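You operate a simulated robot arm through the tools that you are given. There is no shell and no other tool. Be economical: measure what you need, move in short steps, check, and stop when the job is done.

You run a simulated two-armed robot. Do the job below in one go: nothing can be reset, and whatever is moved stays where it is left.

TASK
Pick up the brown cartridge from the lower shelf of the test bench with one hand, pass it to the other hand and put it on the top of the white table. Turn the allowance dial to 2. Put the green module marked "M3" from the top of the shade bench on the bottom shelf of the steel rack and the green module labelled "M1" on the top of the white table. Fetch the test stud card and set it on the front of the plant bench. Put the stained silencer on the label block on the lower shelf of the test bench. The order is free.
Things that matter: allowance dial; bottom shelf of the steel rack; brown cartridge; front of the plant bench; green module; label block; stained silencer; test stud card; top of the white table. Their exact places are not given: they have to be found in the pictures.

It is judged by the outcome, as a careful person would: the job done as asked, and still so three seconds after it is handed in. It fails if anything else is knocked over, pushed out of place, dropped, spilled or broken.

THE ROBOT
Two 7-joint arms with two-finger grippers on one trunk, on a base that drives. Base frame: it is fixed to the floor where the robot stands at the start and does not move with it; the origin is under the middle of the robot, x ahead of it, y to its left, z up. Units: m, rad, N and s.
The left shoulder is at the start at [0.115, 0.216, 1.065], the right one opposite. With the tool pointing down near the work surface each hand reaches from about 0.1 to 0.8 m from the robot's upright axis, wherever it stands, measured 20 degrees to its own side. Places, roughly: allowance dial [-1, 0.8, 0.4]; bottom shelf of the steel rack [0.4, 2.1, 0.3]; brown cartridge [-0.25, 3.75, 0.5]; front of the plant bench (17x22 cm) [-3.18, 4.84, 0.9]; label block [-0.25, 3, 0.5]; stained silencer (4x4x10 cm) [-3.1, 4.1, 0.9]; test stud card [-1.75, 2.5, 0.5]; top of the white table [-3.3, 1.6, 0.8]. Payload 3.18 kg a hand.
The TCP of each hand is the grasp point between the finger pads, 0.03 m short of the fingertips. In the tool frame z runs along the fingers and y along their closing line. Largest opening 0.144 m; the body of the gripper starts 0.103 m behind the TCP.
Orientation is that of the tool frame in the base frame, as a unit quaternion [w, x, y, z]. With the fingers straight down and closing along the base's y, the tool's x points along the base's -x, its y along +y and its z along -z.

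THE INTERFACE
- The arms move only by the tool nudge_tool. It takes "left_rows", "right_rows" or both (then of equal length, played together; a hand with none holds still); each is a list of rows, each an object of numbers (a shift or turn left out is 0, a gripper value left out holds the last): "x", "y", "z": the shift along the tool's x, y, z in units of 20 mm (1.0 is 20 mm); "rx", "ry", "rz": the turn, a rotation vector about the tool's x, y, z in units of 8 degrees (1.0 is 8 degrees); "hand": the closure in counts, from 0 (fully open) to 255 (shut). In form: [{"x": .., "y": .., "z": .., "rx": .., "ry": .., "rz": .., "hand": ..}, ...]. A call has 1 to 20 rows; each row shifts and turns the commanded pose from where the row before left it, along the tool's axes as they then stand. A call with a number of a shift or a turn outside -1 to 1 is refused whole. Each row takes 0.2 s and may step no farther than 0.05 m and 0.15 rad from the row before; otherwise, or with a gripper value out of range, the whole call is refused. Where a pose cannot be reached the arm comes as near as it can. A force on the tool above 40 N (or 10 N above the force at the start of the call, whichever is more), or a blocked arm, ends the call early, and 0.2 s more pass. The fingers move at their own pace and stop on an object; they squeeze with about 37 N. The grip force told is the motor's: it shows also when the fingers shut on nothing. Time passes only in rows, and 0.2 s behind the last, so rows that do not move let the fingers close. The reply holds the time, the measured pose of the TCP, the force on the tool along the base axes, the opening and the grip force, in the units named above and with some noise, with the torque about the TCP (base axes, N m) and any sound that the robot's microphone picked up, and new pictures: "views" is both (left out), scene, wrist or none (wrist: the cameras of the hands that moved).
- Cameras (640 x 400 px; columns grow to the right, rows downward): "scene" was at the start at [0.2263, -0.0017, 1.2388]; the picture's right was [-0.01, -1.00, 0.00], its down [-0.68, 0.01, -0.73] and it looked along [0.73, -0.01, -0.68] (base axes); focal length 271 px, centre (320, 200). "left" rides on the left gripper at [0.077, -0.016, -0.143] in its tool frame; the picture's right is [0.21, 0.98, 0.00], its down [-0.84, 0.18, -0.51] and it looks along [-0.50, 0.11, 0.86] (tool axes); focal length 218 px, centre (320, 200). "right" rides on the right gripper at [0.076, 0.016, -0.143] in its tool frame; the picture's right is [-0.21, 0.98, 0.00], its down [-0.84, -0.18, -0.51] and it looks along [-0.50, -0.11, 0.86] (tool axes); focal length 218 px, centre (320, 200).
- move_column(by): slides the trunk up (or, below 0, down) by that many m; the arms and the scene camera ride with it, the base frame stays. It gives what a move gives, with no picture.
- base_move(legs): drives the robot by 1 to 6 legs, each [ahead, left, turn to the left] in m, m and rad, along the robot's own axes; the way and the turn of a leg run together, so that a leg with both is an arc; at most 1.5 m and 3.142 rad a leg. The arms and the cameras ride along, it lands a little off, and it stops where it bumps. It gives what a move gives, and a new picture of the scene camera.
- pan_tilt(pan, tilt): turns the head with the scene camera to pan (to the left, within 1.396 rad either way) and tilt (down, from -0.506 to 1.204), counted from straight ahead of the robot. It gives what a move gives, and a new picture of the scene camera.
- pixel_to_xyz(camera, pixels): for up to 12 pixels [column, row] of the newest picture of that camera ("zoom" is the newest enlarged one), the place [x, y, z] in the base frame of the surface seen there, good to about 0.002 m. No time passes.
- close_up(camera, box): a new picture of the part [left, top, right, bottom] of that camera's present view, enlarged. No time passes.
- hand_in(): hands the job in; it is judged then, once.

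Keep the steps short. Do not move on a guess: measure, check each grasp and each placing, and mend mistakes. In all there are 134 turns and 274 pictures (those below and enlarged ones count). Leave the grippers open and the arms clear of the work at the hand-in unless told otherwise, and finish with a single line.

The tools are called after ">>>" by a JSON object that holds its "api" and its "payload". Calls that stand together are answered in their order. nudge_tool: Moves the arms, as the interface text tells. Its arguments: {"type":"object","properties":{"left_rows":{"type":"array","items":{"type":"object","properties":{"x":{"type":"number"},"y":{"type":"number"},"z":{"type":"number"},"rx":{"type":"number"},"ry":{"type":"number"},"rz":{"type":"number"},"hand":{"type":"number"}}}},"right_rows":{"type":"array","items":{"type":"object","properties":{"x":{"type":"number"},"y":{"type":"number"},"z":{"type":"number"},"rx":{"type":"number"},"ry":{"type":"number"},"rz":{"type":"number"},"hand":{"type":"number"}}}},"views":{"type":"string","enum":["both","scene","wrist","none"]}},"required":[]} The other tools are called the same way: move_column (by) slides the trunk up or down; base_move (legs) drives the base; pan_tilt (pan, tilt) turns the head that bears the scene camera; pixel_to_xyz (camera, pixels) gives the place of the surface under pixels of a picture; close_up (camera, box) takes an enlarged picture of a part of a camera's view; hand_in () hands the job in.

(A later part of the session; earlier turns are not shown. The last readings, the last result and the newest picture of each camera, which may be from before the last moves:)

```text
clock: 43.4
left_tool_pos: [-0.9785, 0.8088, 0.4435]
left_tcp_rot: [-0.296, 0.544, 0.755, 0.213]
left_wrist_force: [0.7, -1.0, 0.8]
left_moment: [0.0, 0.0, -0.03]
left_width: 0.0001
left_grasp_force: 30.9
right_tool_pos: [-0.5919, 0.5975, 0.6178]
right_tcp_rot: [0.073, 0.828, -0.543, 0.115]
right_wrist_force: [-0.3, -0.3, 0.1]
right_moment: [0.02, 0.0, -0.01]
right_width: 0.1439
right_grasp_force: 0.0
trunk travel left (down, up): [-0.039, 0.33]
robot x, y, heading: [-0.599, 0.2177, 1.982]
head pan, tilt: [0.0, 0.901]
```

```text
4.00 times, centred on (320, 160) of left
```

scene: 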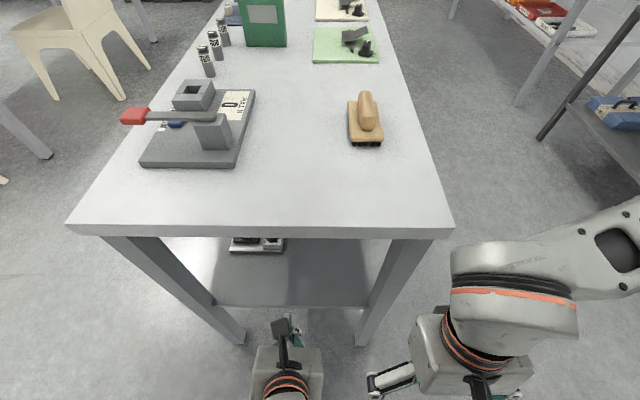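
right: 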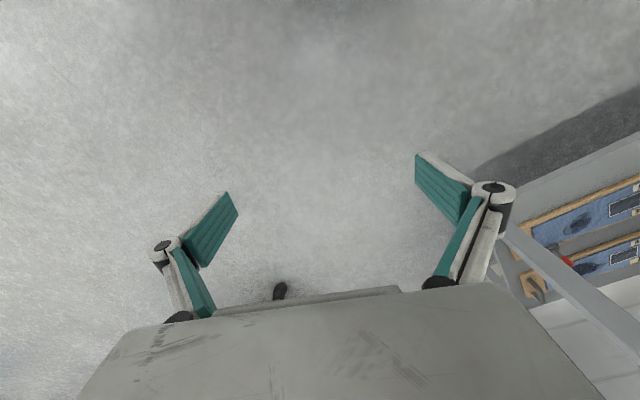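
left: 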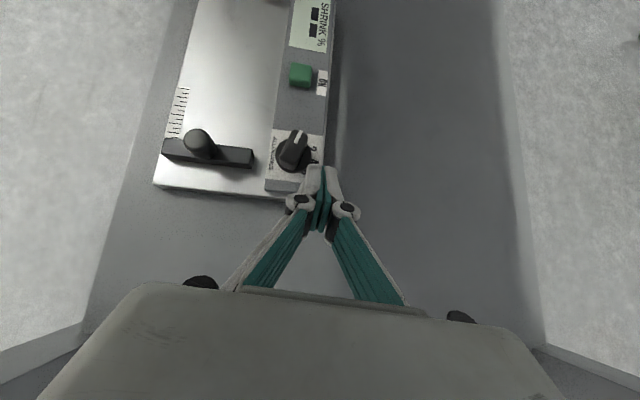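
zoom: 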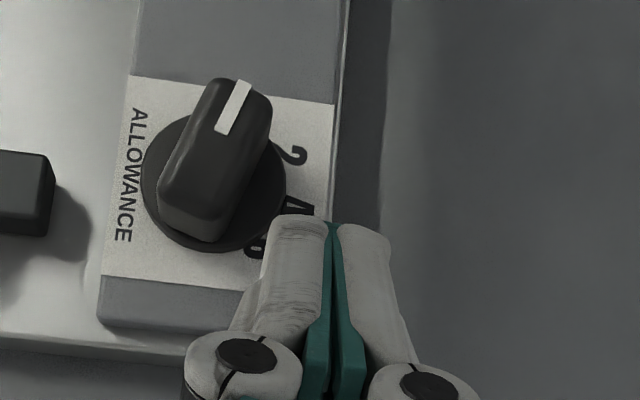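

The fingertip is right of the knob, ~8 mm from its near end. Push left 12 mm and check.

>>> {"api": "nudge_tool", "payload": {"left_rows": [{"y": -0.2}, {"y": -0.2}, {"y": -0.2}, {}], "views": "none"}}

>>> {"api": "close_up", "payload": {"camera": "left", "box": [240, 110, 400, 210]}}

```text
clock: 44.4
left_tool_pos: [-0.9883, 0.8035, 0.4419]
left_tcp_rot: [-0.297, 0.544, 0.755, 0.214]
left_wrist_force: [-0.6, 0.2, -0.4]
left_moment: [-0.01, 0.0, -0.02]
left_width: 0.0
left_grasp_force: 30.0
right_tool_pos: [-0.5933, 0.5978, 0.6183]
right_tcp_rot: [0.074, 0.829, -0.543, 0.115]
right_wrist_force: [-0.2, -0.7, 0.1]
right_moment: [-0.01, -0.01, -0.02]
right_width: 0.1441
right_grasp_force: 0.0
trunk travel left (down, up): [-0.039, 0.33]
robot x, y, heading: [-0.5969, 0.215, 1.981]
head pan, tilt: [0.0, 0.901]
```

```text
4.00 times, centred on (320, 160) of left
```

zoom: 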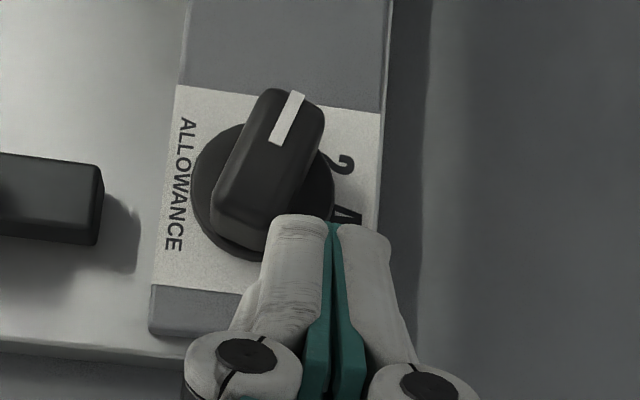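

>>> {"api": "nudge_tool", "payload": {"left_rows": [{"y": -0.15}, {"y": -0.15}, {}], "views": "none"}}

>>> {"api": "close_up", "payload": {"camera": "left", "box": [240, 110, 400, 210]}}

```text
clock: 45.2
left_tool_pos: [-0.9954, 0.8034, 0.4433]
left_tcp_rot: [-0.297, 0.544, 0.755, 0.214]
left_wrist_force: [0.0, 0.9, 0.8]
left_moment: [0.01, -0.01, 0.01]
left_width: 0.0
left_grasp_force: 30.9
right_tool_pos: [-0.5934, 0.5985, 0.6191]
right_tcp_rot: [0.074, 0.829, -0.543, 0.114]
right_wrist_force: [0.1, -0.8, 0.8]
right_moment: [0.02, -0.02, 0.02]
right_width: 0.1438
right_grasp_force: 0.1
trunk travel left (down, up): [-0.039, 0.33]
robot x, y, heading: [-0.5958, 0.2164, 1.981]
head pan, tilt: [0.0, 0.901]
```

```text
4.00 times, centred on (320, 160) of left
```

zoom: 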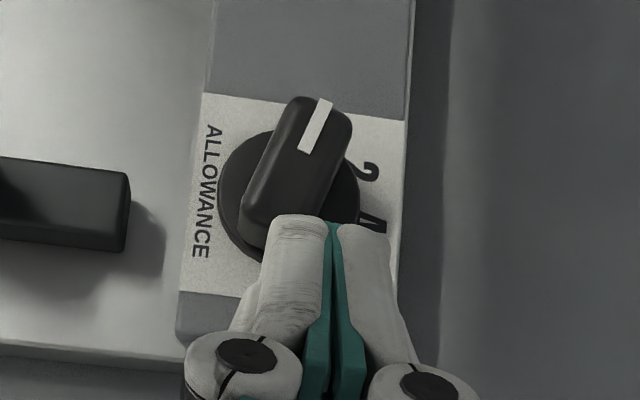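

It starts to turn. Continue left.

>>> {"api": "nudge_tool", "payload": {"left_rows": [{"y": -0.15}, {"y": -0.15}, {}], "views": "none"}}

>>> {"api": "close_up", "payload": {"camera": "left", "box": [240, 110, 400, 210]}}

```text
clock: 46.0
left_tool_pos: [-1.0013, 0.8012, 0.4428]
left_tcp_rot: [-0.297, 0.544, 0.755, 0.214]
left_wrist_force: [-0.3, -0.6, 0.0]
left_moment: [-0.01, 0.01, -0.01]
left_width: 0.0001
left_grasp_force: 30.4
right_tool_pos: [-0.5933, 0.5978, 0.6197]
right_tcp_rot: [0.075, 0.828, -0.544, 0.114]
right_wrist_force: [0.6, 0.0, -0.4]
right_moment: [0.02, 0.01, -0.03]
right_width: 0.1439
right_grasp_force: 0.1
trunk travel left (down, up): [-0.039, 0.33]
robot x, y, heading: [-0.5973, 0.2204, 1.981]
head pan, tilt: [0.0, 0.901]
```

```text
4.00 times, centred on (320, 160) of left
```

zoom: 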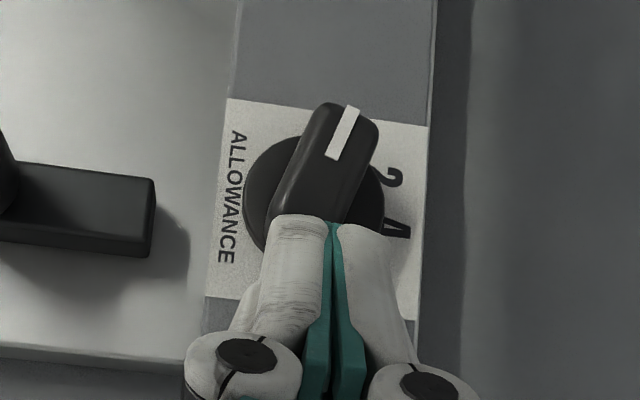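

The fingertip passes behind the near end. I go back right, 8 mm forward, 2 mm lower, and push again.

>>> {"api": "nudge_tool", "payload": {"left_rows": [{"y": 0.45}, {"y": 0.45}, {"x": 0.22, "z": 0.345}, {"y": -0.2}, {"y": -0.2}, {"y": -0.2}, {}], "views": "none"}}

>>> {"api": "close_up", "payload": {"camera": "left", "box": [240, 110, 400, 210]}}

```text
clock: 47.6
left_tool_pos: [-0.9978, 0.8093, 0.4407]
left_tcp_rot: [-0.296, 0.544, 0.755, 0.214]
left_wrist_force: [5.4, -5.3, 6.0]
left_moment: [0.01, 0.0, -0.06]
left_width: 0.0
left_grasp_force: 31.0
right_tool_pos: [-0.5931, 0.5967, 0.618]
right_tcp_rot: [0.074, 0.829, -0.542, 0.115]
right_wrist_force: [-0.2, -0.3, 0.5]
right_moment: [-0.02, 0.02, -0.02]
right_width: 0.1437
right_grasp_force: 0.1
trunk travel left (down, up): [-0.039, 0.33]
robot x, y, heading: [-0.5997, 0.2163, 1.984]
head pan, tilt: [0.0, 0.901]
```

```text
4.00 times, centred on (320, 160) of left
```

zoom: 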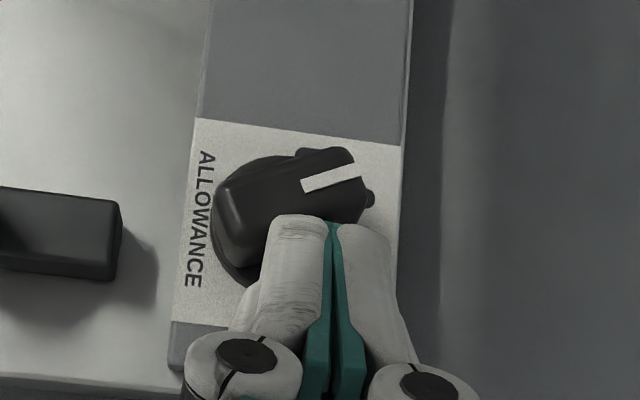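

It turned well, maybe too far. I back away and read it.

>>> {"api": "nudge_tool", "payload": {"left_rows": [{"y": 0.3}, {"x": -0.75, "z": -0.65}, {"x": -0.75, "z": -0.65}, {"x": -0.75, "z": -0.65}, {}], "views": "none"}}

>>> {"api": "close_up", "payload": {"camera": "left", "box": [240, 60, 400, 160]}}

```text
clock: 48.8
left_tool_pos: [-0.974, 0.7561, 0.4383]
left_tcp_rot: [-0.297, 0.544, 0.755, 0.214]
left_wrist_force: [-0.3, 0.2, 1.0]
left_moment: [-0.01, 0.0, 0.0]
left_width: 0.0003
left_grasp_force: 30.6
right_tool_pos: [-0.592, 0.5968, 0.618]
right_tcp_rot: [0.074, 0.829, -0.543, 0.115]
right_wrist_force: [0.4, 0.0, 0.3]
right_moment: [0.01, -0.02, 0.05]
right_width: 0.1438
right_grasp_force: 0.1
trunk travel left (down, up): [-0.039, 0.33]
robot x, y, heading: [-0.5971, 0.2178, 1.983]
head pan, tilt: [0.0, 0.901]
```

```text
4.00 times, centred on (320, 110) of left
```

zoom: 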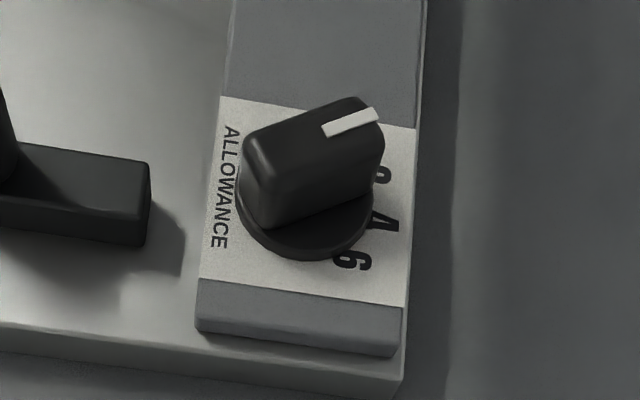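

>>> {"api": "pixel_to_xyz", "payload": {"camera": "zoom", "pixels": [[375, 116], [327, 130], [350, 123], [383, 175], [385, 222], [353, 260], [243, 190], [370, 205], [310, 256], [255, 150], [280, 225], [360, 100]]}}

```text
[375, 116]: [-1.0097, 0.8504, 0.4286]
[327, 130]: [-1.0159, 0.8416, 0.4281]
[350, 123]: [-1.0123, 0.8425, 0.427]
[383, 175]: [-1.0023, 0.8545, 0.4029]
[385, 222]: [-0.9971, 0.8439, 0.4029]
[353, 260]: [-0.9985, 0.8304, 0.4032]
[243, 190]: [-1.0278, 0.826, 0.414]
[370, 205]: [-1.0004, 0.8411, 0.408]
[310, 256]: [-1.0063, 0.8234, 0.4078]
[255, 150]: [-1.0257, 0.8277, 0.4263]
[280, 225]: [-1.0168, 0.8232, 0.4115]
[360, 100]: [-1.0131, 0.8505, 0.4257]
```

The mark, brought down to face level, points straight at "2" (both about −17° in the picture). The dial is done. I back the base out, raise the trunk, and unroll the hand.

>>> {"api": "base_move", "payload": {"legs": [[-0.4, 0, 0]]}}

>>> {"api": "move_column", "payload": {"by": 0.16}}

>>> {"api": "nudge_tool", "payload": {"left_rows": [{"rz": -1, "hand": 0}, {"rz": -1}, {"rz": -1}, {"rz": -1}, {"rz": -1}, {"rz": -1}, {"rz": -1}, {"rz": -1}, {"rz": -1}, {"rz": -1}, {"rz": -1}, {"rz": -1}, {"rz": -1}, {"rz": -1}, {"rz": -1}, {"rz": -1}, {"rz": -1}, {"rz": -1}, {"rz": -1}, {"rz": -1}], "views": "none"}}

>>> {"api": "nudge_tool", "payload": {"left_rows": [{"rz": -1}, {"rz": -1}, {"rz": -0.5}, {"ry": 1}, {"ry": 1}, {"ry": 1}, {"ry": 1}, {"ry": 1}, {"ry": 0.4}, {}]}}

```text
clock: 51.4
left_tool_pos: [-0.8101, 0.3816, 0.4383]
left_tcp_rot: [-0.297, 0.544, 0.755, 0.214]
left_wrist_force: [0.4, -0.5, -0.3]
left_moment: [0.02, -0.04, -0.01]
left_width: 0.0001
left_grasp_force: 31.0
right_tool_pos: [-0.4293, 0.2217, 0.6174]
right_tcp_rot: [0.074, 0.828, -0.543, 0.115]
right_wrist_force: [-0.4, -0.6, 0.3]
right_moment: [-0.01, -0.02, -0.02]
right_width: 0.1439
right_grasp_force: 0.1
trunk travel left (down, up): [-0.039, 0.33]
robot x, y, heading: [-0.4315, -0.1572, 1.981]
head pan, tilt: [0.0, 0.901]
```

scene: 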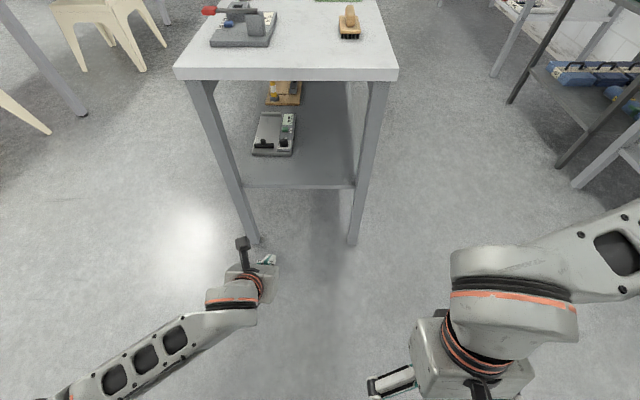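

```text
clock: 53.2
left_tool_pos: [-0.8098, 0.38, 0.5966]
left_tcp_rot: [-0.294, 0.546, 0.755, 0.214]
left_wrist_force: [0.5, -0.1, 0.5]
left_moment: [0.02, -0.02, 0.02]
left_width: 0.0
left_grasp_force: 30.9
right_tool_pos: [-0.4296, 0.2209, 0.7772]
right_tcp_rot: [0.076, 0.828, -0.544, 0.115]
right_wrist_force: [-0.2, 0.6, -0.7]
right_moment: [-0.03, -0.04, 0.0]
right_width: 0.1441
right_grasp_force: 0.1
trunk travel left (down, up): [-0.199, 0.17]
robot x, y, heading: [-0.4353, -0.1604, 1.98]
head pan, tilt: [0.0, 0.901]
```

```text
clock: 57.4
left_tool_pos: [-0.81, 0.3796, 0.5976]
left_tcp_rot: [0.16, -0.649, 0.667, 0.329]
left_wrist_force: [1.0, 0.6, 0.6]
left_moment: [0.03, -0.01, -0.01]
left_width: 0.1438
left_grasp_force: 0.1
right_tool_pos: [-0.4305, 0.2219, 0.7776]
right_tcp_rot: [0.074, 0.828, -0.544, 0.115]
right_wrist_force: [0.6, -0.8, 0.3]
right_moment: [-0.01, 0.03, 0.03]
right_width: 0.1439
right_grasp_force: 0.1
trunk travel left (down, up): [-0.199, 0.17]
robot x, y, heading: [-0.4359, -0.1606, 1.978]
head pan, tilt: [0.0, 0.901]
```

```text
clock: 58.5
left_tool_pos: [-0.8803, 0.3468, 0.5762]
left_tcp_rot: [-0.097, 0.764, -0.582, -0.26]
left_wrist_force: [-0.7, 0.8, 0.1]
left_moment: [0.02, 0.01, 0.01]
left_width: 0.1441
left_grasp_force: 0.0
right_tool_pos: [-0.4295, 0.2209, 0.7779]
right_tcp_rot: [0.074, 0.828, -0.544, 0.115]
right_wrist_force: [-0.5, -0.8, 0.5]
right_moment: [0.01, 0.03, -0.03]
right_width: 0.1438
right_grasp_force: 0.0
trunk travel left (down, up): [-0.199, 0.17]
robot x, y, heading: [-0.4343, -0.1585, 1.982]
head pan, tilt: [0.0, 0.901]
stopped in row 5 (left hand): the arm was blocked; the commanded pose is now the measured one
```

scene: 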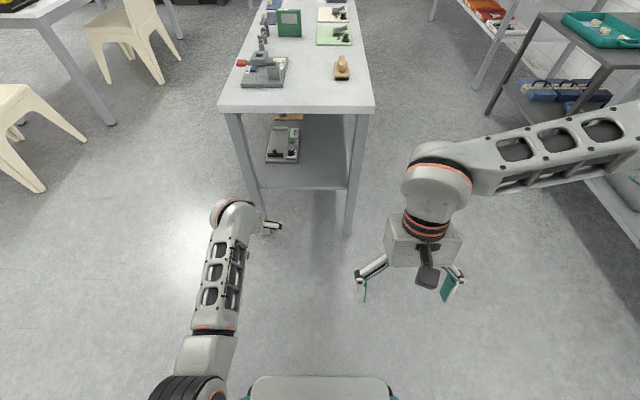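
left: 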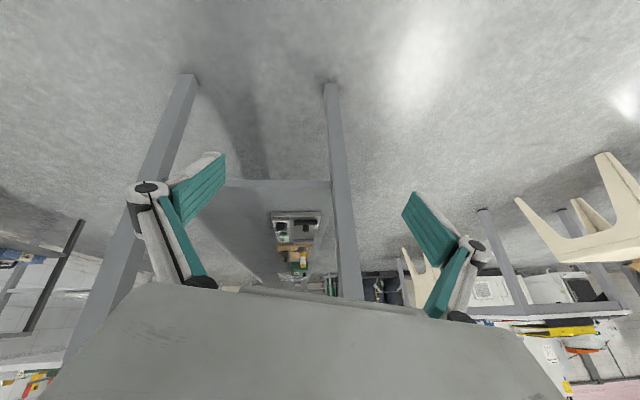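

The left arm is near-stretched. I lift it first, then finish levelling.

>>> {"api": "nudge_tool", "payload": {"left_rows": [{"x": -0.5, "y": 0.15, "z": -0.85}, {"x": -0.5, "y": 0.15, "z": -0.85}, {"x": -0.5, "y": 0.15, "z": -0.85}, {"x": -0.5, "y": 0.15, "z": -0.85}, {"x": -0.5, "y": 0.15, "z": -0.85}, {"x": -0.5, "y": 0.15, "z": -0.85}, {"x": -0.5, "y": 0.15, "z": -0.85}, {"ry": 1}, {"ry": 1}, {"ry": 1}, {"ry": 0.9}, {}], "views": "scene"}}

```text
clock: 59.7
left_tool_pos: [-0.9102, 0.3357, 0.6701]
left_tcp_rot: [-0.046, 0.727, -0.617, -0.298]
left_wrist_force: [0.3, -0.5, 0.9]
left_moment: [0.03, 0.01, 0.01]
left_width: 0.144
left_grasp_force: 0.1
right_tool_pos: [-0.4289, 0.2228, 0.7788]
right_tcp_rot: [0.074, 0.828, -0.544, 0.114]
right_wrist_force: [-0.9, 0.7, -0.3]
right_moment: [-0.04, 0.0, 0.0]
right_width: 0.1438
right_grasp_force: 0.2
trunk travel left (down, up): [-0.199, 0.17]
robot x, y, heading: [-0.4345, -0.1583, 1.979]
head pan, tilt: [0.0, 0.901]
stopped in row 5 (left hand): the arm was blocked; the commanded pose is now the measured one
```

scene: 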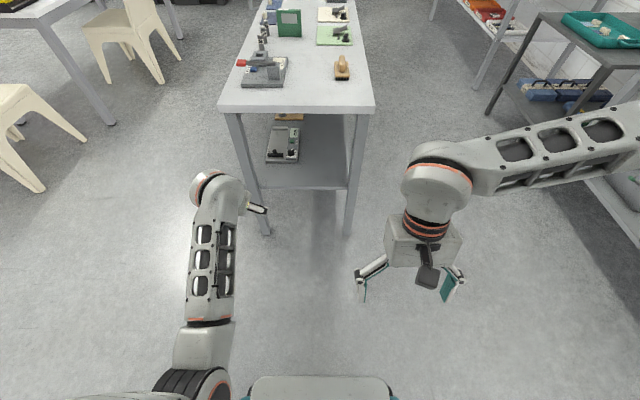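

>>> {"api": "nudge_tool", "payload": {"left_rows": [{"x": 0.7, "y": -0.06, "z": -0.88}, {"x": 0.7, "y": -0.06, "z": -0.88}, {"x": 0.6, "z": -0.8, "rx": 0.4, "ry": 0.6}, {"x": 0.6, "z": -0.8, "rx": 0.4, "ry": 0.6}, {"x": 0.6, "z": -0.6, "rx": 0.4, "ry": 0.6}, {"x": 0.6, "z": -0.4, "rx": 0.4, "ry": 0.6}, {"rx": 0.4, "ry": 0.6}, {"rx": 0.3, "ry": 0.7}, {}], "views": "scene"}}

```text
clock: 60.5
left_tool_pos: [-0.9439, 0.2536, 0.6878]
left_tcp_rot: [0.027, 0.717, -0.638, -0.28]
left_wrist_force: [0.4, -0.8, 0.4]
left_moment: [0.01, 0.03, 0.01]
left_width: 0.1437
left_grasp_force: 0.0
right_tool_pos: [-0.4298, 0.2219, 0.7783]
right_tcp_rot: [0.074, 0.828, -0.544, 0.114]
right_wrist_force: [-0.3, -0.4, 0.1]
right_moment: [0.03, -0.03, 0.0]
right_width: 0.1443
right_grasp_force: 0.0
trunk travel left (down, up): [-0.199, 0.17]
robot x, y, heading: [-0.4295, -0.1584, 1.976]
head pan, tilt: [0.0, 0.901]
stopped in row 4 (left hand): the arm was blocked; the commanded pose is now the measured one
```

scene: 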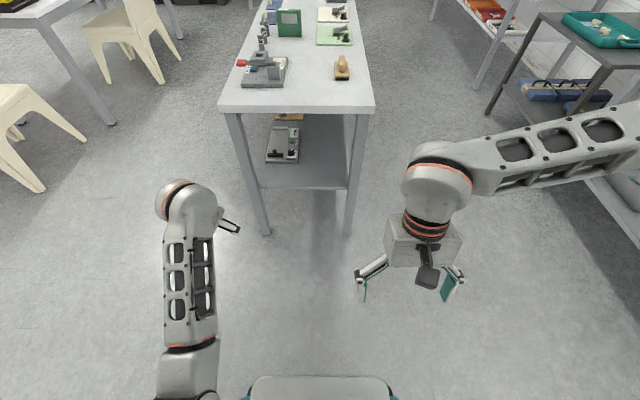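

>>> {"api": "nudge_tool", "payload": {"left_rows": [{"x": -0.36, "y": 0.39, "z": -0.84}, {"x": -0.36, "y": 0.39, "z": -0.84}, {"x": -0.36, "y": 0.39, "z": -0.84}, {"x": -0.36, "y": 0.39, "z": -0.84}, {"x": -0.36, "y": 0.39, "z": -0.84}, {"x": -0.36, "y": 0.39, "z": -0.84}, {"x": -0.36, "y": 0.39, "z": -0.84}, {"x": -0.36, "y": 0.39, "z": -0.84}], "views": "scene"}}

```text
clock: 61.5
left_tool_pos: [-0.953, 0.2655, 0.7793]
left_tcp_rot: [-0.073, -0.66, 0.673, 0.326]
left_wrist_force: [0.6, -0.2, 0.0]
left_moment: [0.03, 0.0, -0.02]
left_width: 0.1438
left_grasp_force: 0.0
right_tool_pos: [-0.4295, 0.2219, 0.7782]
right_tcp_rot: [0.074, 0.828, -0.544, 0.115]
right_wrist_force: [0.0, 0.1, 0.1]
right_moment: [0.0, -0.03, -0.01]
right_width: 0.144
right_grasp_force: 0.2
trunk travel left (down, up): [-0.199, 0.17]
robot x, y, heading: [-0.4368, -0.1605, 1.982]
head pan, tilt: [0.0, 0.901]
stopped in row 4 (left hand): the arm was blocked; the commanded pose is now the measured one
```

scene: 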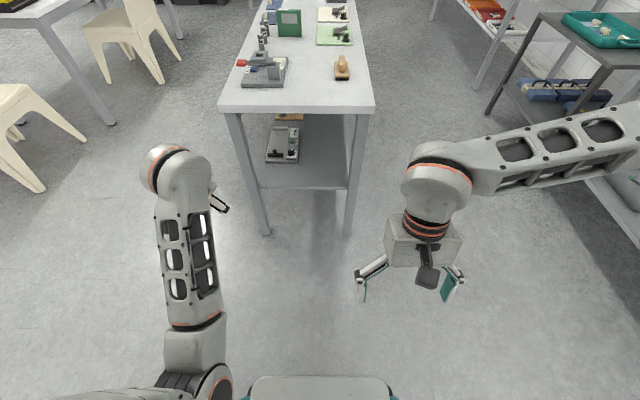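

>>> {"api": "nudge_tool", "payload": {"left_rows": [{"x": 0.3, "y": -0.87, "z": -0.38}, {"x": 0.3, "y": -0.87, "z": -0.38}, {"x": 0.3, "y": -0.87, "z": -0.38}, {"x": 0.3, "y": -0.87, "z": -0.38}, {"x": 0.3, "y": -0.87, "z": -0.38}, {"x": 0.3, "y": -0.87, "z": -0.38}, {"x": 0.3, "y": -0.87, "z": -0.38}, {"x": 0.3, "y": -0.87, "z": -0.38}, {"x": 0.3, "y": -0.87, "z": -0.38}, {"x": 0.3, "y": -0.87, "z": -0.38}], "views": "scene"}}

```text
clock: 62.6
left_tool_pos: [-0.9373, 0.2181, 0.7618]
left_tcp_rot: [-0.133, -0.648, 0.663, 0.35]
left_wrist_force: [-0.4, -0.1, 0.2]
left_moment: [-0.04, 0.01, 0.0]
left_width: 0.1442
left_grasp_force: 0.0
right_tool_pos: [-0.4283, 0.2215, 0.7785]
right_tcp_rot: [0.074, 0.828, -0.544, 0.114]
right_wrist_force: [0.3, 0.2, 0.0]
right_moment: [0.02, 0.0, 0.04]
right_width: 0.1439
right_grasp_force: 0.0
trunk travel left (down, up): [-0.199, 0.17]
robot x, y, heading: [-0.4358, -0.1615, 1.979]
head pan, tilt: [0.0, 0.901]
stopped in row 5 (left hand): the arm was blocked; the commanded pose is now the measured one
```

scene: 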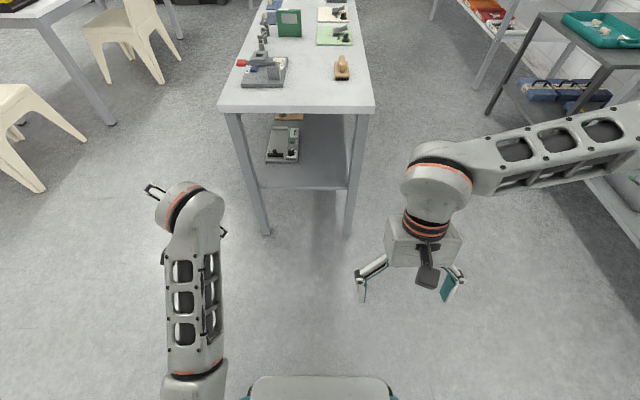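

>>> {"api": "nudge_tool", "payload": {"left_rows": [{"rx": 0.5, "y": -0.87}, {"rx": 0.5, "y": -0.87}, {"rx": 0.5, "y": -0.87}, {"rx": 0.5, "y": -0.87}, {"rx": 0.5, "y": -0.87}, {"rx": 0.5, "y": -0.87}, {"rx": 0.5, "y": -0.87}, {"rx": 0.5, "y": -0.87}, {"rx": 0.5, "y": -0.87}, {"rx": 0.5, "y": -0.87}], "views": "scene"}}

```text
clock: 63.4
left_tool_pos: [-0.9435, 0.2003, 0.7338]
left_tcp_rot: [-0.133, -0.628, 0.702, 0.309]
left_wrist_force: [-0.1, 0.6, 0.4]
left_moment: [0.01, 0.04, 0.01]
left_width: 0.144
left_grasp_force: 0.1
right_tool_pos: [-0.4292, 0.2217, 0.7787]
right_tcp_rot: [0.075, 0.828, -0.544, 0.115]
right_wrist_force: [-0.5, 0.1, 0.7]
right_moment: [0.0, 0.0, -0.03]
right_width: 0.1439
right_grasp_force: 0.0
trunk travel left (down, up): [-0.199, 0.17]
robot x, y, heading: [-0.4344, -0.1569, 1.98]
head pan, tilt: [0.0, 0.901]
stopped in row 3 (left hand): the arm was blocked; the commanded pose is now the measured one
```

scene: 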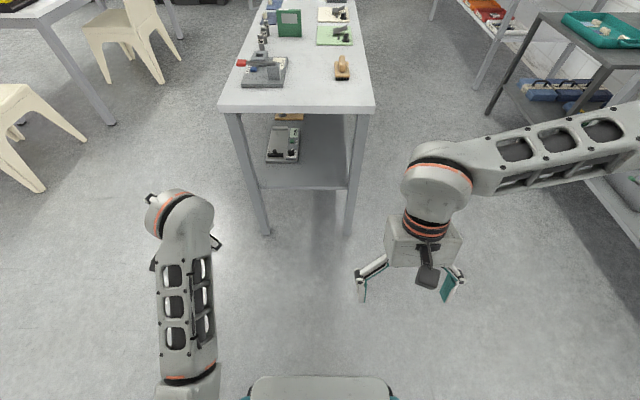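

I look down at my own left arm to see what blocks it.

>>> {"api": "pan_tilt", "payload": {"pan": 0.7, "tilt": 1.2}}

>>> {"api": "pan_tilt", "payload": {"pan": 1.39, "tilt": 0.8}}

```text
clock: 64.5
left_tool_pos: [-0.9425, 0.2004, 0.7335]
left_tcp_rot: [-0.134, -0.629, 0.701, 0.308]
left_wrist_force: [0.9, 0.5, 0.3]
left_moment: [-0.03, -0.01, 0.01]
left_width: 0.144
left_grasp_force: 0.0
right_tool_pos: [-0.4299, 0.2216, 0.7786]
right_tcp_rot: [0.074, 0.828, -0.544, 0.114]
right_wrist_force: [0.1, -0.3, -0.9]
right_moment: [-0.01, -0.01, 0.01]
right_width: 0.1441
right_grasp_force: 0.1
trunk travel left (down, up): [-0.199, 0.17]
robot x, y, heading: [-0.4353, -0.1579, 1.977]
head pan, tilt: [0.7, 1.201]
```

scene: 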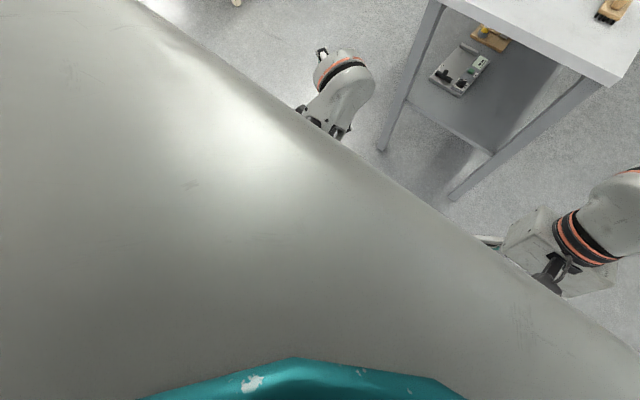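

```text
clock: 65.5
left_tool_pos: [-0.9425, 0.1998, 0.7334]
left_tcp_rot: [-0.134, -0.629, 0.702, 0.308]
left_wrist_force: [-0.1, -0.3, 0.0]
left_moment: [-0.01, -0.01, 0.01]
left_width: 0.1439
left_grasp_force: 0.1
right_tool_pos: [-0.4292, 0.2218, 0.7772]
right_tcp_rot: [0.074, 0.828, -0.544, 0.115]
right_wrist_force: [-0.9, -0.2, -0.2]
right_moment: [0.07, 0.0, -0.01]
right_width: 0.1441
right_grasp_force: 0.1
trunk travel left (down, up): [-0.199, 0.17]
robot x, y, heading: [-0.4336, -0.1579, 1.979]
head pan, tilt: [1.389, 0.799]
```

scene: 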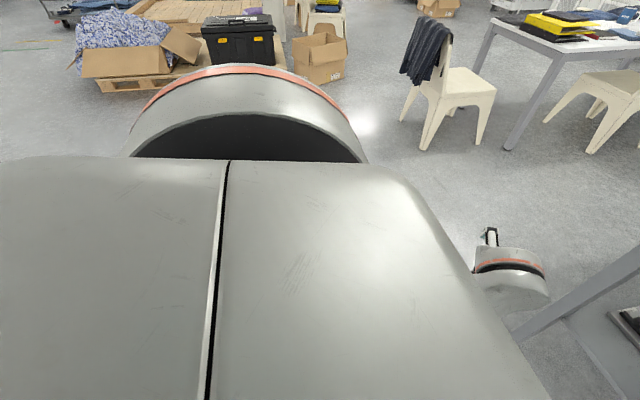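

The elbow seems pressed against the torso. I stretch the hand forward and up to free it.

>>> {"api": "nudge_tool", "payload": {"left_rows": [{"x": -0.92, "y": 0.85, "z": -0.28}, {"x": -0.92, "y": 0.85, "z": -0.28}, {"x": -0.92, "y": 0.85, "z": -0.28}, {"x": -0.92, "y": 0.85, "z": -0.28}, {"x": -0.92, "y": 0.85, "z": -0.28}, {"x": -0.92, "y": 0.85, "z": -0.28}, {"x": -0.92, "y": 0.85, "z": -0.28}, {"x": -0.92, "y": 0.85, "z": -0.28}, {"x": -0.92, "y": 0.85, "z": -0.28}, {"x": -0.92, "y": 0.85, "z": -0.28}], "views": "none"}}

>>> {"api": "pan_tilt", "payload": {"pan": 0.3, "tilt": 0.85}}

```text
clock: 66.3
left_tool_pos: [-1.0007, 0.2258, 0.7901]
left_tcp_rot: [-0.199, -0.598, 0.704, 0.329]
left_wrist_force: [-0.7, 0.2, -0.1]
left_moment: [0.01, 0.02, 0.01]
left_width: 0.1438
left_grasp_force: 0.0
right_tool_pos: [-0.429, 0.2214, 0.7779]
right_tcp_rot: [0.075, 0.828, -0.543, 0.115]
right_wrist_force: [0.6, -0.6, 0.2]
right_moment: [0.01, 0.0, -0.01]
right_width: 0.144
right_grasp_force: 0.1
trunk travel left (down, up): [-0.199, 0.17]
robot x, y, heading: [-0.4345, -0.1595, 1.985]
head pan, tilt: [1.389, 0.799]
stopped in row 3 (left hand): the arm was blocked; the commanded pose is now the measured one
```

```text
clock: 67.6
left_tool_pos: [-1.0, 0.2242, 0.789]
left_tcp_rot: [-0.198, -0.599, 0.703, 0.328]
left_wrist_force: [0.8, 0.5, 0.2]
left_moment: [-0.02, 0.0, -0.02]
left_width: 0.1441
left_grasp_force: 0.0
right_tool_pos: [-0.4304, 0.2224, 0.7774]
right_tcp_rot: [0.074, 0.828, -0.543, 0.115]
right_wrist_force: [0.1, -0.1, 0.9]
right_moment: [0.02, 0.0, 0.01]
right_width: 0.1441
right_grasp_force: 0.1
trunk travel left (down, up): [-0.199, 0.17]
robot x, y, heading: [-0.4367, -0.1608, 1.981]
head pan, tilt: [0.3, 0.85]
```

scene: 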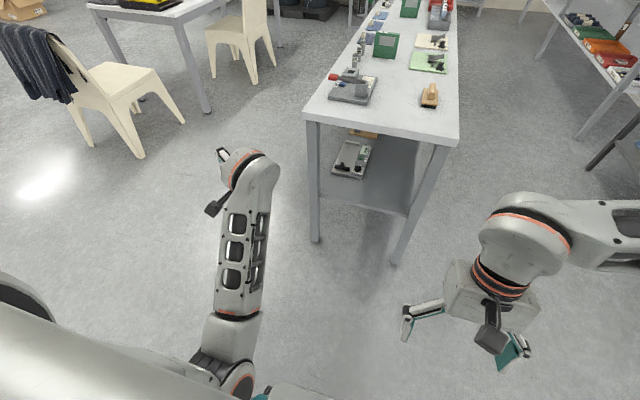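

>>> {"api": "nudge_tool", "payload": {"left_rows": [{"x": 0.7, "y": 0.78, "z": 0.66}, {"x": 0.7, "y": 0.78, "z": 0.66}, {"x": 0.7, "y": 0.78, "z": 0.66}, {"x": 0.7, "y": 0.78, "z": 0.66}, {"x": 0.7, "y": 0.78, "z": 0.66}, {"x": 0.7, "y": 0.78, "z": 0.66}, {"x": 0.7, "y": 0.78, "z": 0.66}, {"x": 0.7, "y": 0.78, "z": 0.66}, {"x": 0.7, "y": 0.78, "z": 0.66}, {"x": 0.7, "y": 0.78, "z": 0.66}], "views": "scene"}}

```text
clock: 68.6
left_tool_pos: [-1.0485, 0.2327, 0.8085]
left_tcp_rot: [-0.198, -0.538, 0.738, 0.357]
left_wrist_force: [-0.5, -0.2, 0.2]
left_moment: [0.02, 0.03, -0.03]
left_width: 0.1439
left_grasp_force: 0.0
right_tool_pos: [-0.4289, 0.2224, 0.7777]
right_tcp_rot: [0.074, 0.829, -0.542, 0.114]
right_wrist_force: [-0.1, -0.2, 0.8]
right_moment: [0.01, 0.02, -0.02]
right_width: 0.1441
right_grasp_force: 0.1
trunk travel left (down, up): [-0.199, 0.17]
robot x, y, heading: [-0.429, -0.1555, 1.982]
head pan, tilt: [0.3, 0.85]
stopped in row 5 (left hand): the arm was blocked; the commanded pose is now the measured one
```

scene: 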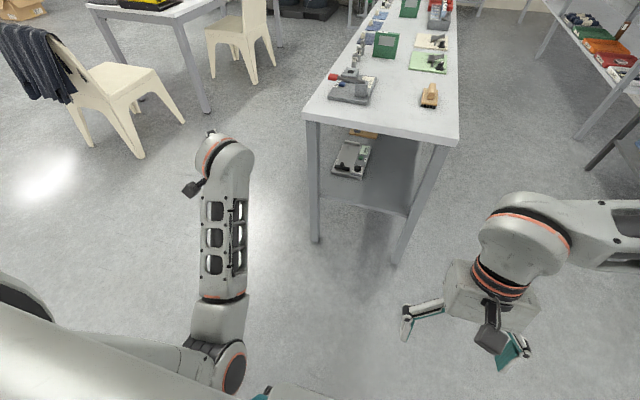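

>>> {"api": "nudge_tool", "payload": {"left_rows": [{"y": 0.7, "z": 0.8}, {"y": 0.7, "z": 0.8}, {"y": 0.7, "z": 0.8}, {"y": 0.7, "z": 0.8}, {"y": 0.7, "z": 0.8}, {"y": 0.7, "z": 0.8}, {"y": 0.7, "z": 0.8}, {"y": 0.7, "z": 0.8}, {"y": 0.7, "z": 0.8}, {"y": 0.7, "z": 0.8}], "views": "scene"}}

```text
clock: 70.8
left_tool_pos: [-1.2485, 0.3083, 0.8048]
left_tcp_rot: [-0.196, -0.538, 0.738, 0.355]
left_wrist_force: [0.1, -0.1, -0.5]
left_moment: [-0.02, 0.01, 0.01]
left_width: 0.144
left_grasp_force: 0.0
right_tool_pos: [-0.4294, 0.2216, 0.7784]
right_tcp_rot: [0.074, 0.828, -0.544, 0.113]
right_wrist_force: [0.1, -0.7, 1.0]
right_moment: [0.02, -0.06, 0.04]
right_width: 0.1443
right_grasp_force: 0.0
trunk travel left (down, up): [-0.199, 0.17]
robot x, y, heading: [-0.4343, -0.1593, 1.977]
head pan, tilt: [0.3, 0.85]
```

scene: 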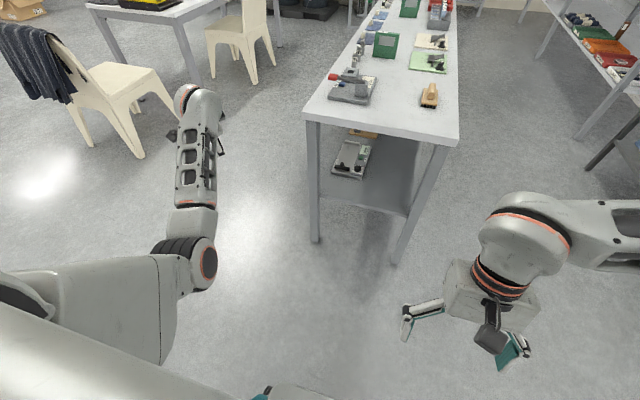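

Free now. I turn the fingers back to pointing down.

>>> {"api": "nudge_tool", "payload": {"left_rows": [{"y": -0.7, "z": -0.3, "rx": 0.85, "ry": 0.1}, {"y": -0.7, "z": -0.3, "rx": 0.85, "ry": 0.1}, {"y": -0.7, "z": -0.3, "rx": 0.85, "ry": 0.1}, {"y": -0.7, "z": -0.3, "rx": 0.85, "ry": 0.1}, {"y": -0.7, "rx": 0.85, "ry": 0.1}, {"y": -0.7, "rx": 0.85, "ry": 0.1}, {"y": -0.7, "rx": 0.85, "ry": 0.1}, {}], "views": "scene"}}

```text
clock: 72.2
left_tool_pos: [-1.1707, 0.3073, 0.8133]
left_tcp_rot: [-0.128, -0.528, 0.833, 0.103]
left_wrist_force: [0.4, -0.2, 0.4]
left_moment: [0.0, -0.03, -0.02]
left_width: 0.1439
left_grasp_force: 0.1
right_tool_pos: [-0.4301, 0.221, 0.7797]
right_tcp_rot: [0.075, 0.828, -0.544, 0.115]
right_wrist_force: [-1.0, -1.4, -0.1]
right_moment: [0.02, -0.03, 0.04]
right_width: 0.1441
right_grasp_force: 0.2
trunk travel left (down, up): [-0.199, 0.17]
robot x, y, heading: [-0.4332, -0.1581, 1.985]
head pan, tilt: [0.3, 0.85]
stopped in row 6 (left hand): the arm was blocked; the commanded pose is now the measured one
```

scene: 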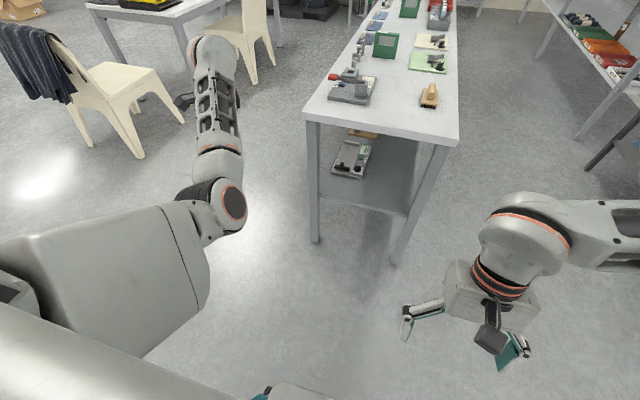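

>>> {"api": "nudge_tool", "payload": {"left_rows": [{"rz": -1, "y": -0.3}, {"rz": -1, "y": -0.3}, {"rz": -1, "y": -0.3}, {"rz": -1, "y": -0.3}, {"rz": -1, "y": -0.3}, {"rz": -1, "y": -0.3}, {}], "views": "none"}}

>>> {"api": "nudge_tool", "payload": {"left_rows": [{"y": -1}, {"y": -1}, {"y": -1}, {"y": -1}, {"y": -1}, {"y": -1}, {"y": -1}, {"y": -1}], "views": "scene"}}

```text
clock: 73.2
left_tool_pos: [-1.2114, 0.279, 0.8622]
left_tcp_rot: [0.189, 0.709, -0.656, -0.18]
left_wrist_force: [-0.1, 0.2, -0.3]
left_moment: [-0.02, 0.03, -0.01]
left_width: 0.1442
left_grasp_force: 0.1
right_tool_pos: [-0.4284, 0.2217, 0.7788]
right_tcp_rot: [0.074, 0.828, -0.544, 0.114]
right_wrist_force: [0.7, 0.0, 0.2]
right_moment: [0.0, 0.02, 0.02]
right_width: 0.1438
right_grasp_force: 0.1
trunk travel left (down, up): [-0.199, 0.17]
robot x, y, heading: [-0.4331, -0.1578, 1.982]
head pan, tilt: [0.3, 0.85]
stopped in row 4 (left hand): the arm was blocked; the commanded pose is now the measured one
```

```text
clock: 74.1
left_tool_pos: [-1.2249, 0.2257, 0.8531]
left_tcp_rot: [0.244, 0.729, -0.609, -0.194]
left_wrist_force: [0.4, -0.4, -0.4]
left_moment: [0.04, -0.01, 0.0]
left_width: 0.1442
left_grasp_force: 0.0
right_tool_pos: [-0.4292, 0.2211, 0.7781]
right_tcp_rot: [0.074, 0.829, -0.543, 0.115]
right_wrist_force: [-0.3, 0.3, -0.3]
right_moment: [0.01, 0.05, -0.04]
right_width: 0.1438
right_grasp_force: 0.1
trunk travel left (down, up): [-0.199, 0.17]
robot x, y, heading: [-0.4365, -0.1572, 1.981]
head pan, tilt: [0.3, 0.85]
stopped in row 4 (left hand): the arm was blocked; the commanded pose is now the measured one
```

scene: 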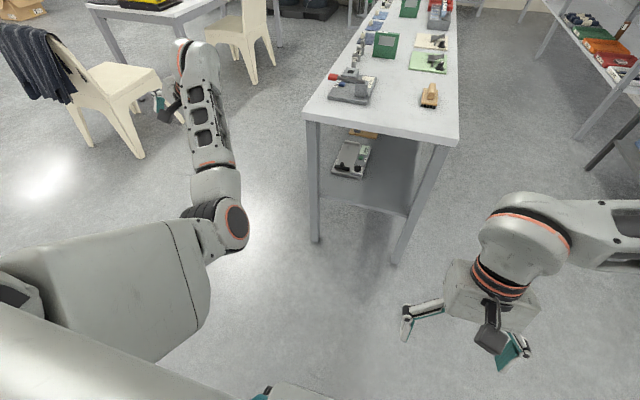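

Probably a wrist joint sits at its limit (roll shared between two joints). I bring the hand in line with the forearm to let the roll redistribute.

>>> {"api": "nudge_tool", "payload": {"left_rows": [{"ry": -0.5, "rx": -0.1, "x": -0.85}, {"ry": -0.5, "rx": -0.1, "x": -0.85}, {"ry": -0.5, "rx": -0.1, "x": -0.85}, {"ry": -0.5, "rx": -0.1, "x": -0.85}, {"ry": -0.5, "rx": -0.1, "x": -0.85}, {"ry": -0.5, "rx": -0.1, "x": -0.85}, {"ry": -0.5, "rx": -0.1, "x": -0.85}, {"ry": -0.5, "rx": -0.1, "x": -0.85}, {"ry": -0.5, "rx": -0.1, "x": -0.85}, {"ry": -0.5, "rx": -0.1, "x": -0.85}, {"ry": -0.5, "rx": -0.1, "x": -0.85}, {"ry": -0.5, "rx": -0.1, "x": -0.85}, {"ry": -0.5, "rx": -0.1, "x": -0.85}, {"ry": -0.5, "rx": -0.1, "x": -0.85}, {"ry": -0.5, "rx": -0.1, "x": -0.85}, {"ry": -0.5, "rx": -0.1, "x": -0.85}, {"ry": -0.5, "rx": -0.1, "x": -0.85}, {"ry": -0.5, "rx": -0.1, "x": -0.85}], "views": "scene"}}

```text
clock: 77.9
left_tool_pos: [-1.1632, 0.4791, 0.9735]
left_tcp_rot: [0.077, -0.444, 0.607, 0.655]
left_wrist_force: [0.1, -0.9, -0.5]
left_moment: [-0.01, 0.02, 0.02]
left_width: 0.144
left_grasp_force: 0.0
right_tool_pos: [-0.4297, 0.221, 0.7786]
right_tcp_rot: [0.075, 0.828, -0.544, 0.115]
right_wrist_force: [0.1, -0.6, -0.4]
right_moment: [-0.01, 0.01, -0.02]
right_width: 0.1441
right_grasp_force: 0.1
trunk travel left (down, up): [-0.199, 0.17]
robot x, y, heading: [-0.4326, -0.1599, 1.981]
head pan, tilt: [0.3, 0.85]
```

scene: 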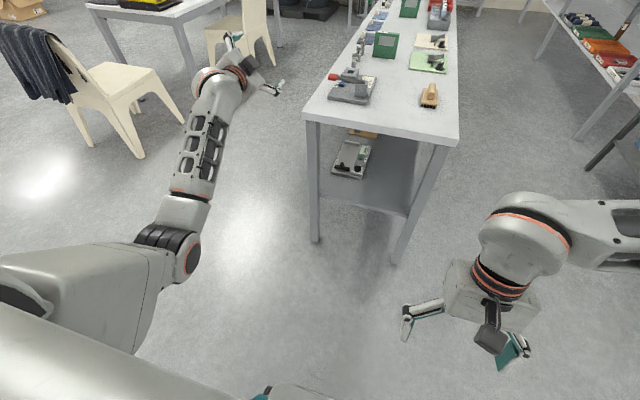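

>>> {"api": "nudge_tool", "payload": {"left_rows": [{"rz": -1}, {"rz": -1}, {"rz": -1}, {"rz": -1}, {"rz": -1}, {"rz": -1}, {"rz": -1}, {"rz": -1}, {"rz": -1}, {"rz": -1}, {"rz": -1}, {"rz": 1}, {"rz": 1}, {"rz": 1}, {"rz": 1}, {"rz": 1}, {"rz": 0.4}, {}], "views": "scene"}}

```text
clock: 81.7
left_tool_pos: [-1.1646, 0.4793, 0.9711]
left_tcp_rot: [-0.319, 0.642, -0.392, -0.577]
left_wrist_force: [-0.4, -0.2, -0.3]
left_moment: [0.0, -0.02, 0.02]
left_width: 0.1437
left_grasp_force: 0.1
right_tool_pos: [-0.43, 0.2212, 0.7781]
right_tcp_rot: [0.074, 0.828, -0.544, 0.115]
right_wrist_force: [-0.5, -0.1, 0.1]
right_moment: [-0.01, 0.01, 0.01]
right_width: 0.1443
right_grasp_force: 0.1
trunk travel left (down, up): [-0.199, 0.17]
robot x, y, heading: [-0.4347, -0.1602, 1.977]
head pan, tilt: [0.3, 0.85]
```

scene: 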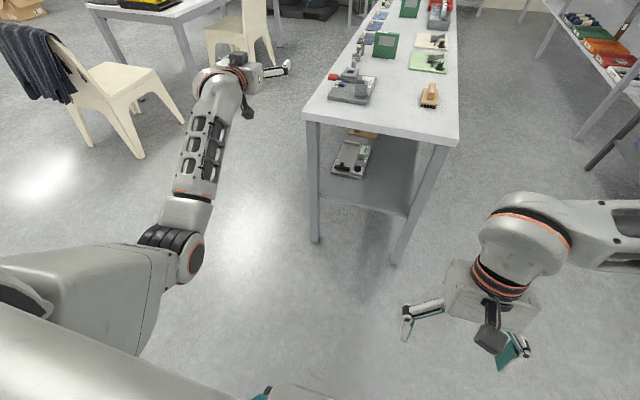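

Unblocked. Now I pitch the hand down again.

>>> {"api": "nudge_tool", "payload": {"left_rows": [{"ry": 0.57, "x": 0.85}, {"ry": 0.57, "x": 0.85}, {"ry": 0.57, "x": 0.85}, {"ry": 0.57, "x": 0.85}, {"ry": 0.57, "x": 0.85}, {"ry": 0.57, "x": 0.85}, {"ry": 0.57, "x": 0.85}, {"ry": 0.57, "x": 0.85}, {"ry": 0.57, "x": 0.85}, {"ry": 0.57, "x": 0.85}, {"ry": 0.57, "x": 0.85}, {"ry": 0.57, "x": 0.85}, {"ry": 0.57, "x": 0.85}, {"ry": 0.57, "x": 0.85}, {"ry": 0.57, "x": 0.85}, {"ry": 0.57, "x": 0.85}, {"ry": 0.57, "x": 0.85}, {}], "views": "scene"}}

```text
clock: 85.3
left_tool_pos: [-1.0971, 0.3386, 0.8215]
left_tcp_rot: [0.053, 0.826, -0.546, -0.134]
left_wrist_force: [-1.3, -0.6, 0.6]
left_moment: [-0.05, -0.04, 0.03]
left_width: 0.144
left_grasp_force: 0.0
right_tool_pos: [-0.4301, 0.2201, 0.7779]
right_tcp_rot: [0.074, 0.828, -0.544, 0.114]
right_wrist_force: [-0.4, -0.8, 0.4]
right_moment: [0.0, -0.03, 0.02]
right_width: 0.1437
right_grasp_force: 0.0
trunk travel left (down, up): [-0.199, 0.17]
robot x, y, heading: [-0.4347, -0.1569, 1.979]
head pan, tilt: [0.3, 0.85]
stopped in row 17 (left hand): the arm was blocked; the commanded pose is now the measured one
```

scene: 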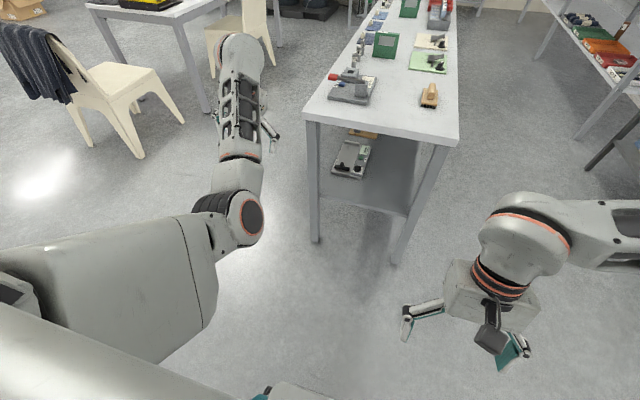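

I'll swing the elbow outward by stretching the arm straight and rolling there. First: pitch the hand forward again.

>>> {"api": "nudge_tool", "payload": {"left_rows": [{"ry": -0.57, "x": -0.95}, {"ry": -0.57, "x": -0.95}, {"ry": -0.57, "x": -0.95}, {"ry": -0.57, "x": -0.95}, {"ry": -0.57, "x": -0.95}, {"ry": -0.57, "x": -0.95}, {"ry": -0.57, "x": -0.95}, {"ry": -0.57, "x": -0.95}, {"ry": -0.57, "x": -0.95}, {"ry": -0.57, "x": -0.95}, {"ry": -0.57, "x": -0.95}, {"ry": -0.57, "x": -0.95}, {"ry": -0.57, "x": -0.95}, {"ry": -0.57, "x": -0.95}, {"ry": -0.57, "x": -0.95}, {"ry": -0.57, "x": -0.95}, {"ry": -0.57, "x": -0.95}, {"ry": -0.57, "x": -0.95}], "views": "none"}}

>>> {"api": "nudge_tool", "payload": {"left_rows": [{"z": 1, "x": -0.2}, {"z": 1, "x": -0.2}, {"z": 1, "x": -0.2}, {"z": 1, "x": -0.2}, {"z": 1, "x": -0.2}, {"z": 1, "x": -0.2}, {"z": 1, "x": -0.2}, {"z": 1, "x": -0.2}, {"z": 1, "x": -0.2}, {"z": 1, "x": -0.2}, {"z": 1}, {"z": 1}, {"z": 1}], "views": "scene"}}

```text
clock: 89.1
left_tool_pos: [-1.1279, 0.5523, 1.05]
left_tcp_rot: [0.322, -0.536, 0.443, 0.642]
left_wrist_force: [-0.7, 0.8, 0.0]
left_moment: [-0.01, -0.03, -0.01]
left_width: 0.1441
left_grasp_force: 0.1
right_tool_pos: [-0.4292, 0.2203, 0.7787]
right_tcp_rot: [0.075, 0.828, -0.544, 0.113]
right_wrist_force: [0.2, -0.8, 0.9]
right_moment: [0.03, 0.01, 0.05]
right_width: 0.1439
right_grasp_force: 0.1
trunk travel left (down, up): [-0.199, 0.17]
robot x, y, heading: [-0.4327, -0.1601, 1.979]
head pan, tilt: [0.3, 0.85]
```

```text
clock: 91.9
left_tool_pos: [-1.1647, 0.644, 1.0726]
left_tcp_rot: [0.323, -0.537, 0.444, 0.641]
left_wrist_force: [0.1, 1.2, 0.7]
left_moment: [0.0, 0.0, 0.01]
left_width: 0.1439
left_grasp_force: 0.0
left hand out of reach, approached as far as the arm can: row 6, 7, 8, 9, 10, 11, 12, 13
right_tool_pos: [-0.4296, 0.2216, 0.7788]
right_tcp_rot: [0.074, 0.828, -0.543, 0.114]
right_wrist_force: [-0.6, 0.0, -0.5]
right_moment: [-0.02, 0.01, 0.02]
right_width: 0.1438
right_grasp_force: 0.0
trunk travel left (down, up): [-0.199, 0.17]
robot x, y, heading: [-0.4334, -0.1574, 1.981]
head pan, tilt: [0.3, 0.85]
```

scene: 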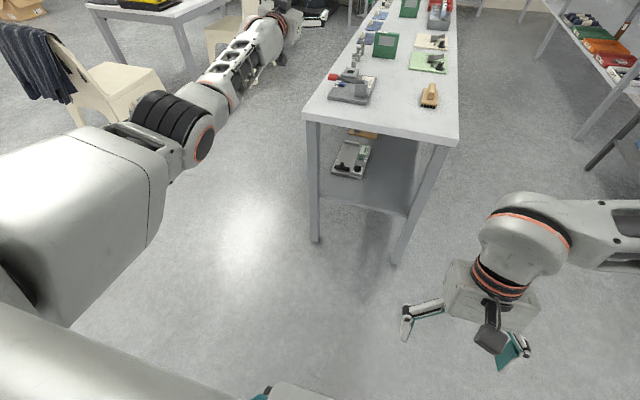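

>>> {"api": "nudge_tool", "payload": {"left_rows": [{"rz": 1}, {"rz": 1}, {"rz": 1}, {"rz": 1}, {"rz": 1}, {"rz": 1}, {"rz": 1}, {"rz": 1}, {"rz": 1}, {"rz": 1}, {"rz": 1}, {"rz": 1}, {"rz": 1}, {"rz": 1}, {"rz": 1}, {"rz": 1}, {"rz": 1}, {"rz": 1}, {"rz": 1}, {"rz": 1}], "views": "scene"}}

```text
clock: 96.1
left_tool_pos: [-1.1657, 0.6451, 1.071]
left_tcp_rot: [-0.576, 0.346, 0.604, 0.428]
left_wrist_force: [0.0, 0.3, 0.4]
left_moment: [-0.01, -0.01, -0.02]
left_width: 0.1441
left_grasp_force: 0.1
right_tool_pos: [-0.4297, 0.222, 0.7776]
right_tcp_rot: [0.075, 0.828, -0.544, 0.115]
right_wrist_force: [0.1, 0.3, -0.6]
right_moment: [-0.01, -0.02, 0.02]
right_width: 0.1437
right_grasp_force: 0.1
trunk travel left (down, up): [-0.199, 0.17]
robot x, y, heading: [-0.4351, -0.1578, 1.981]
head pan, tilt: [0.3, 0.85]
```

scene: 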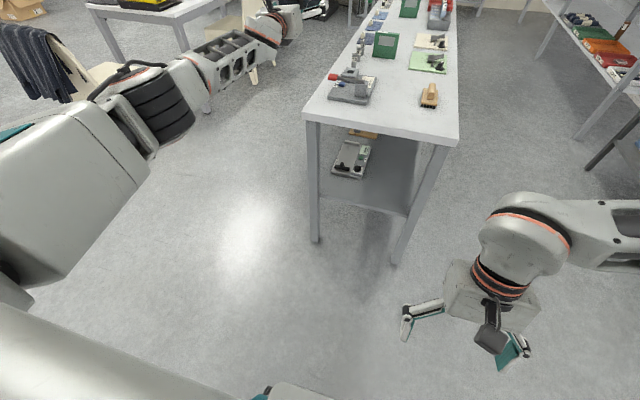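

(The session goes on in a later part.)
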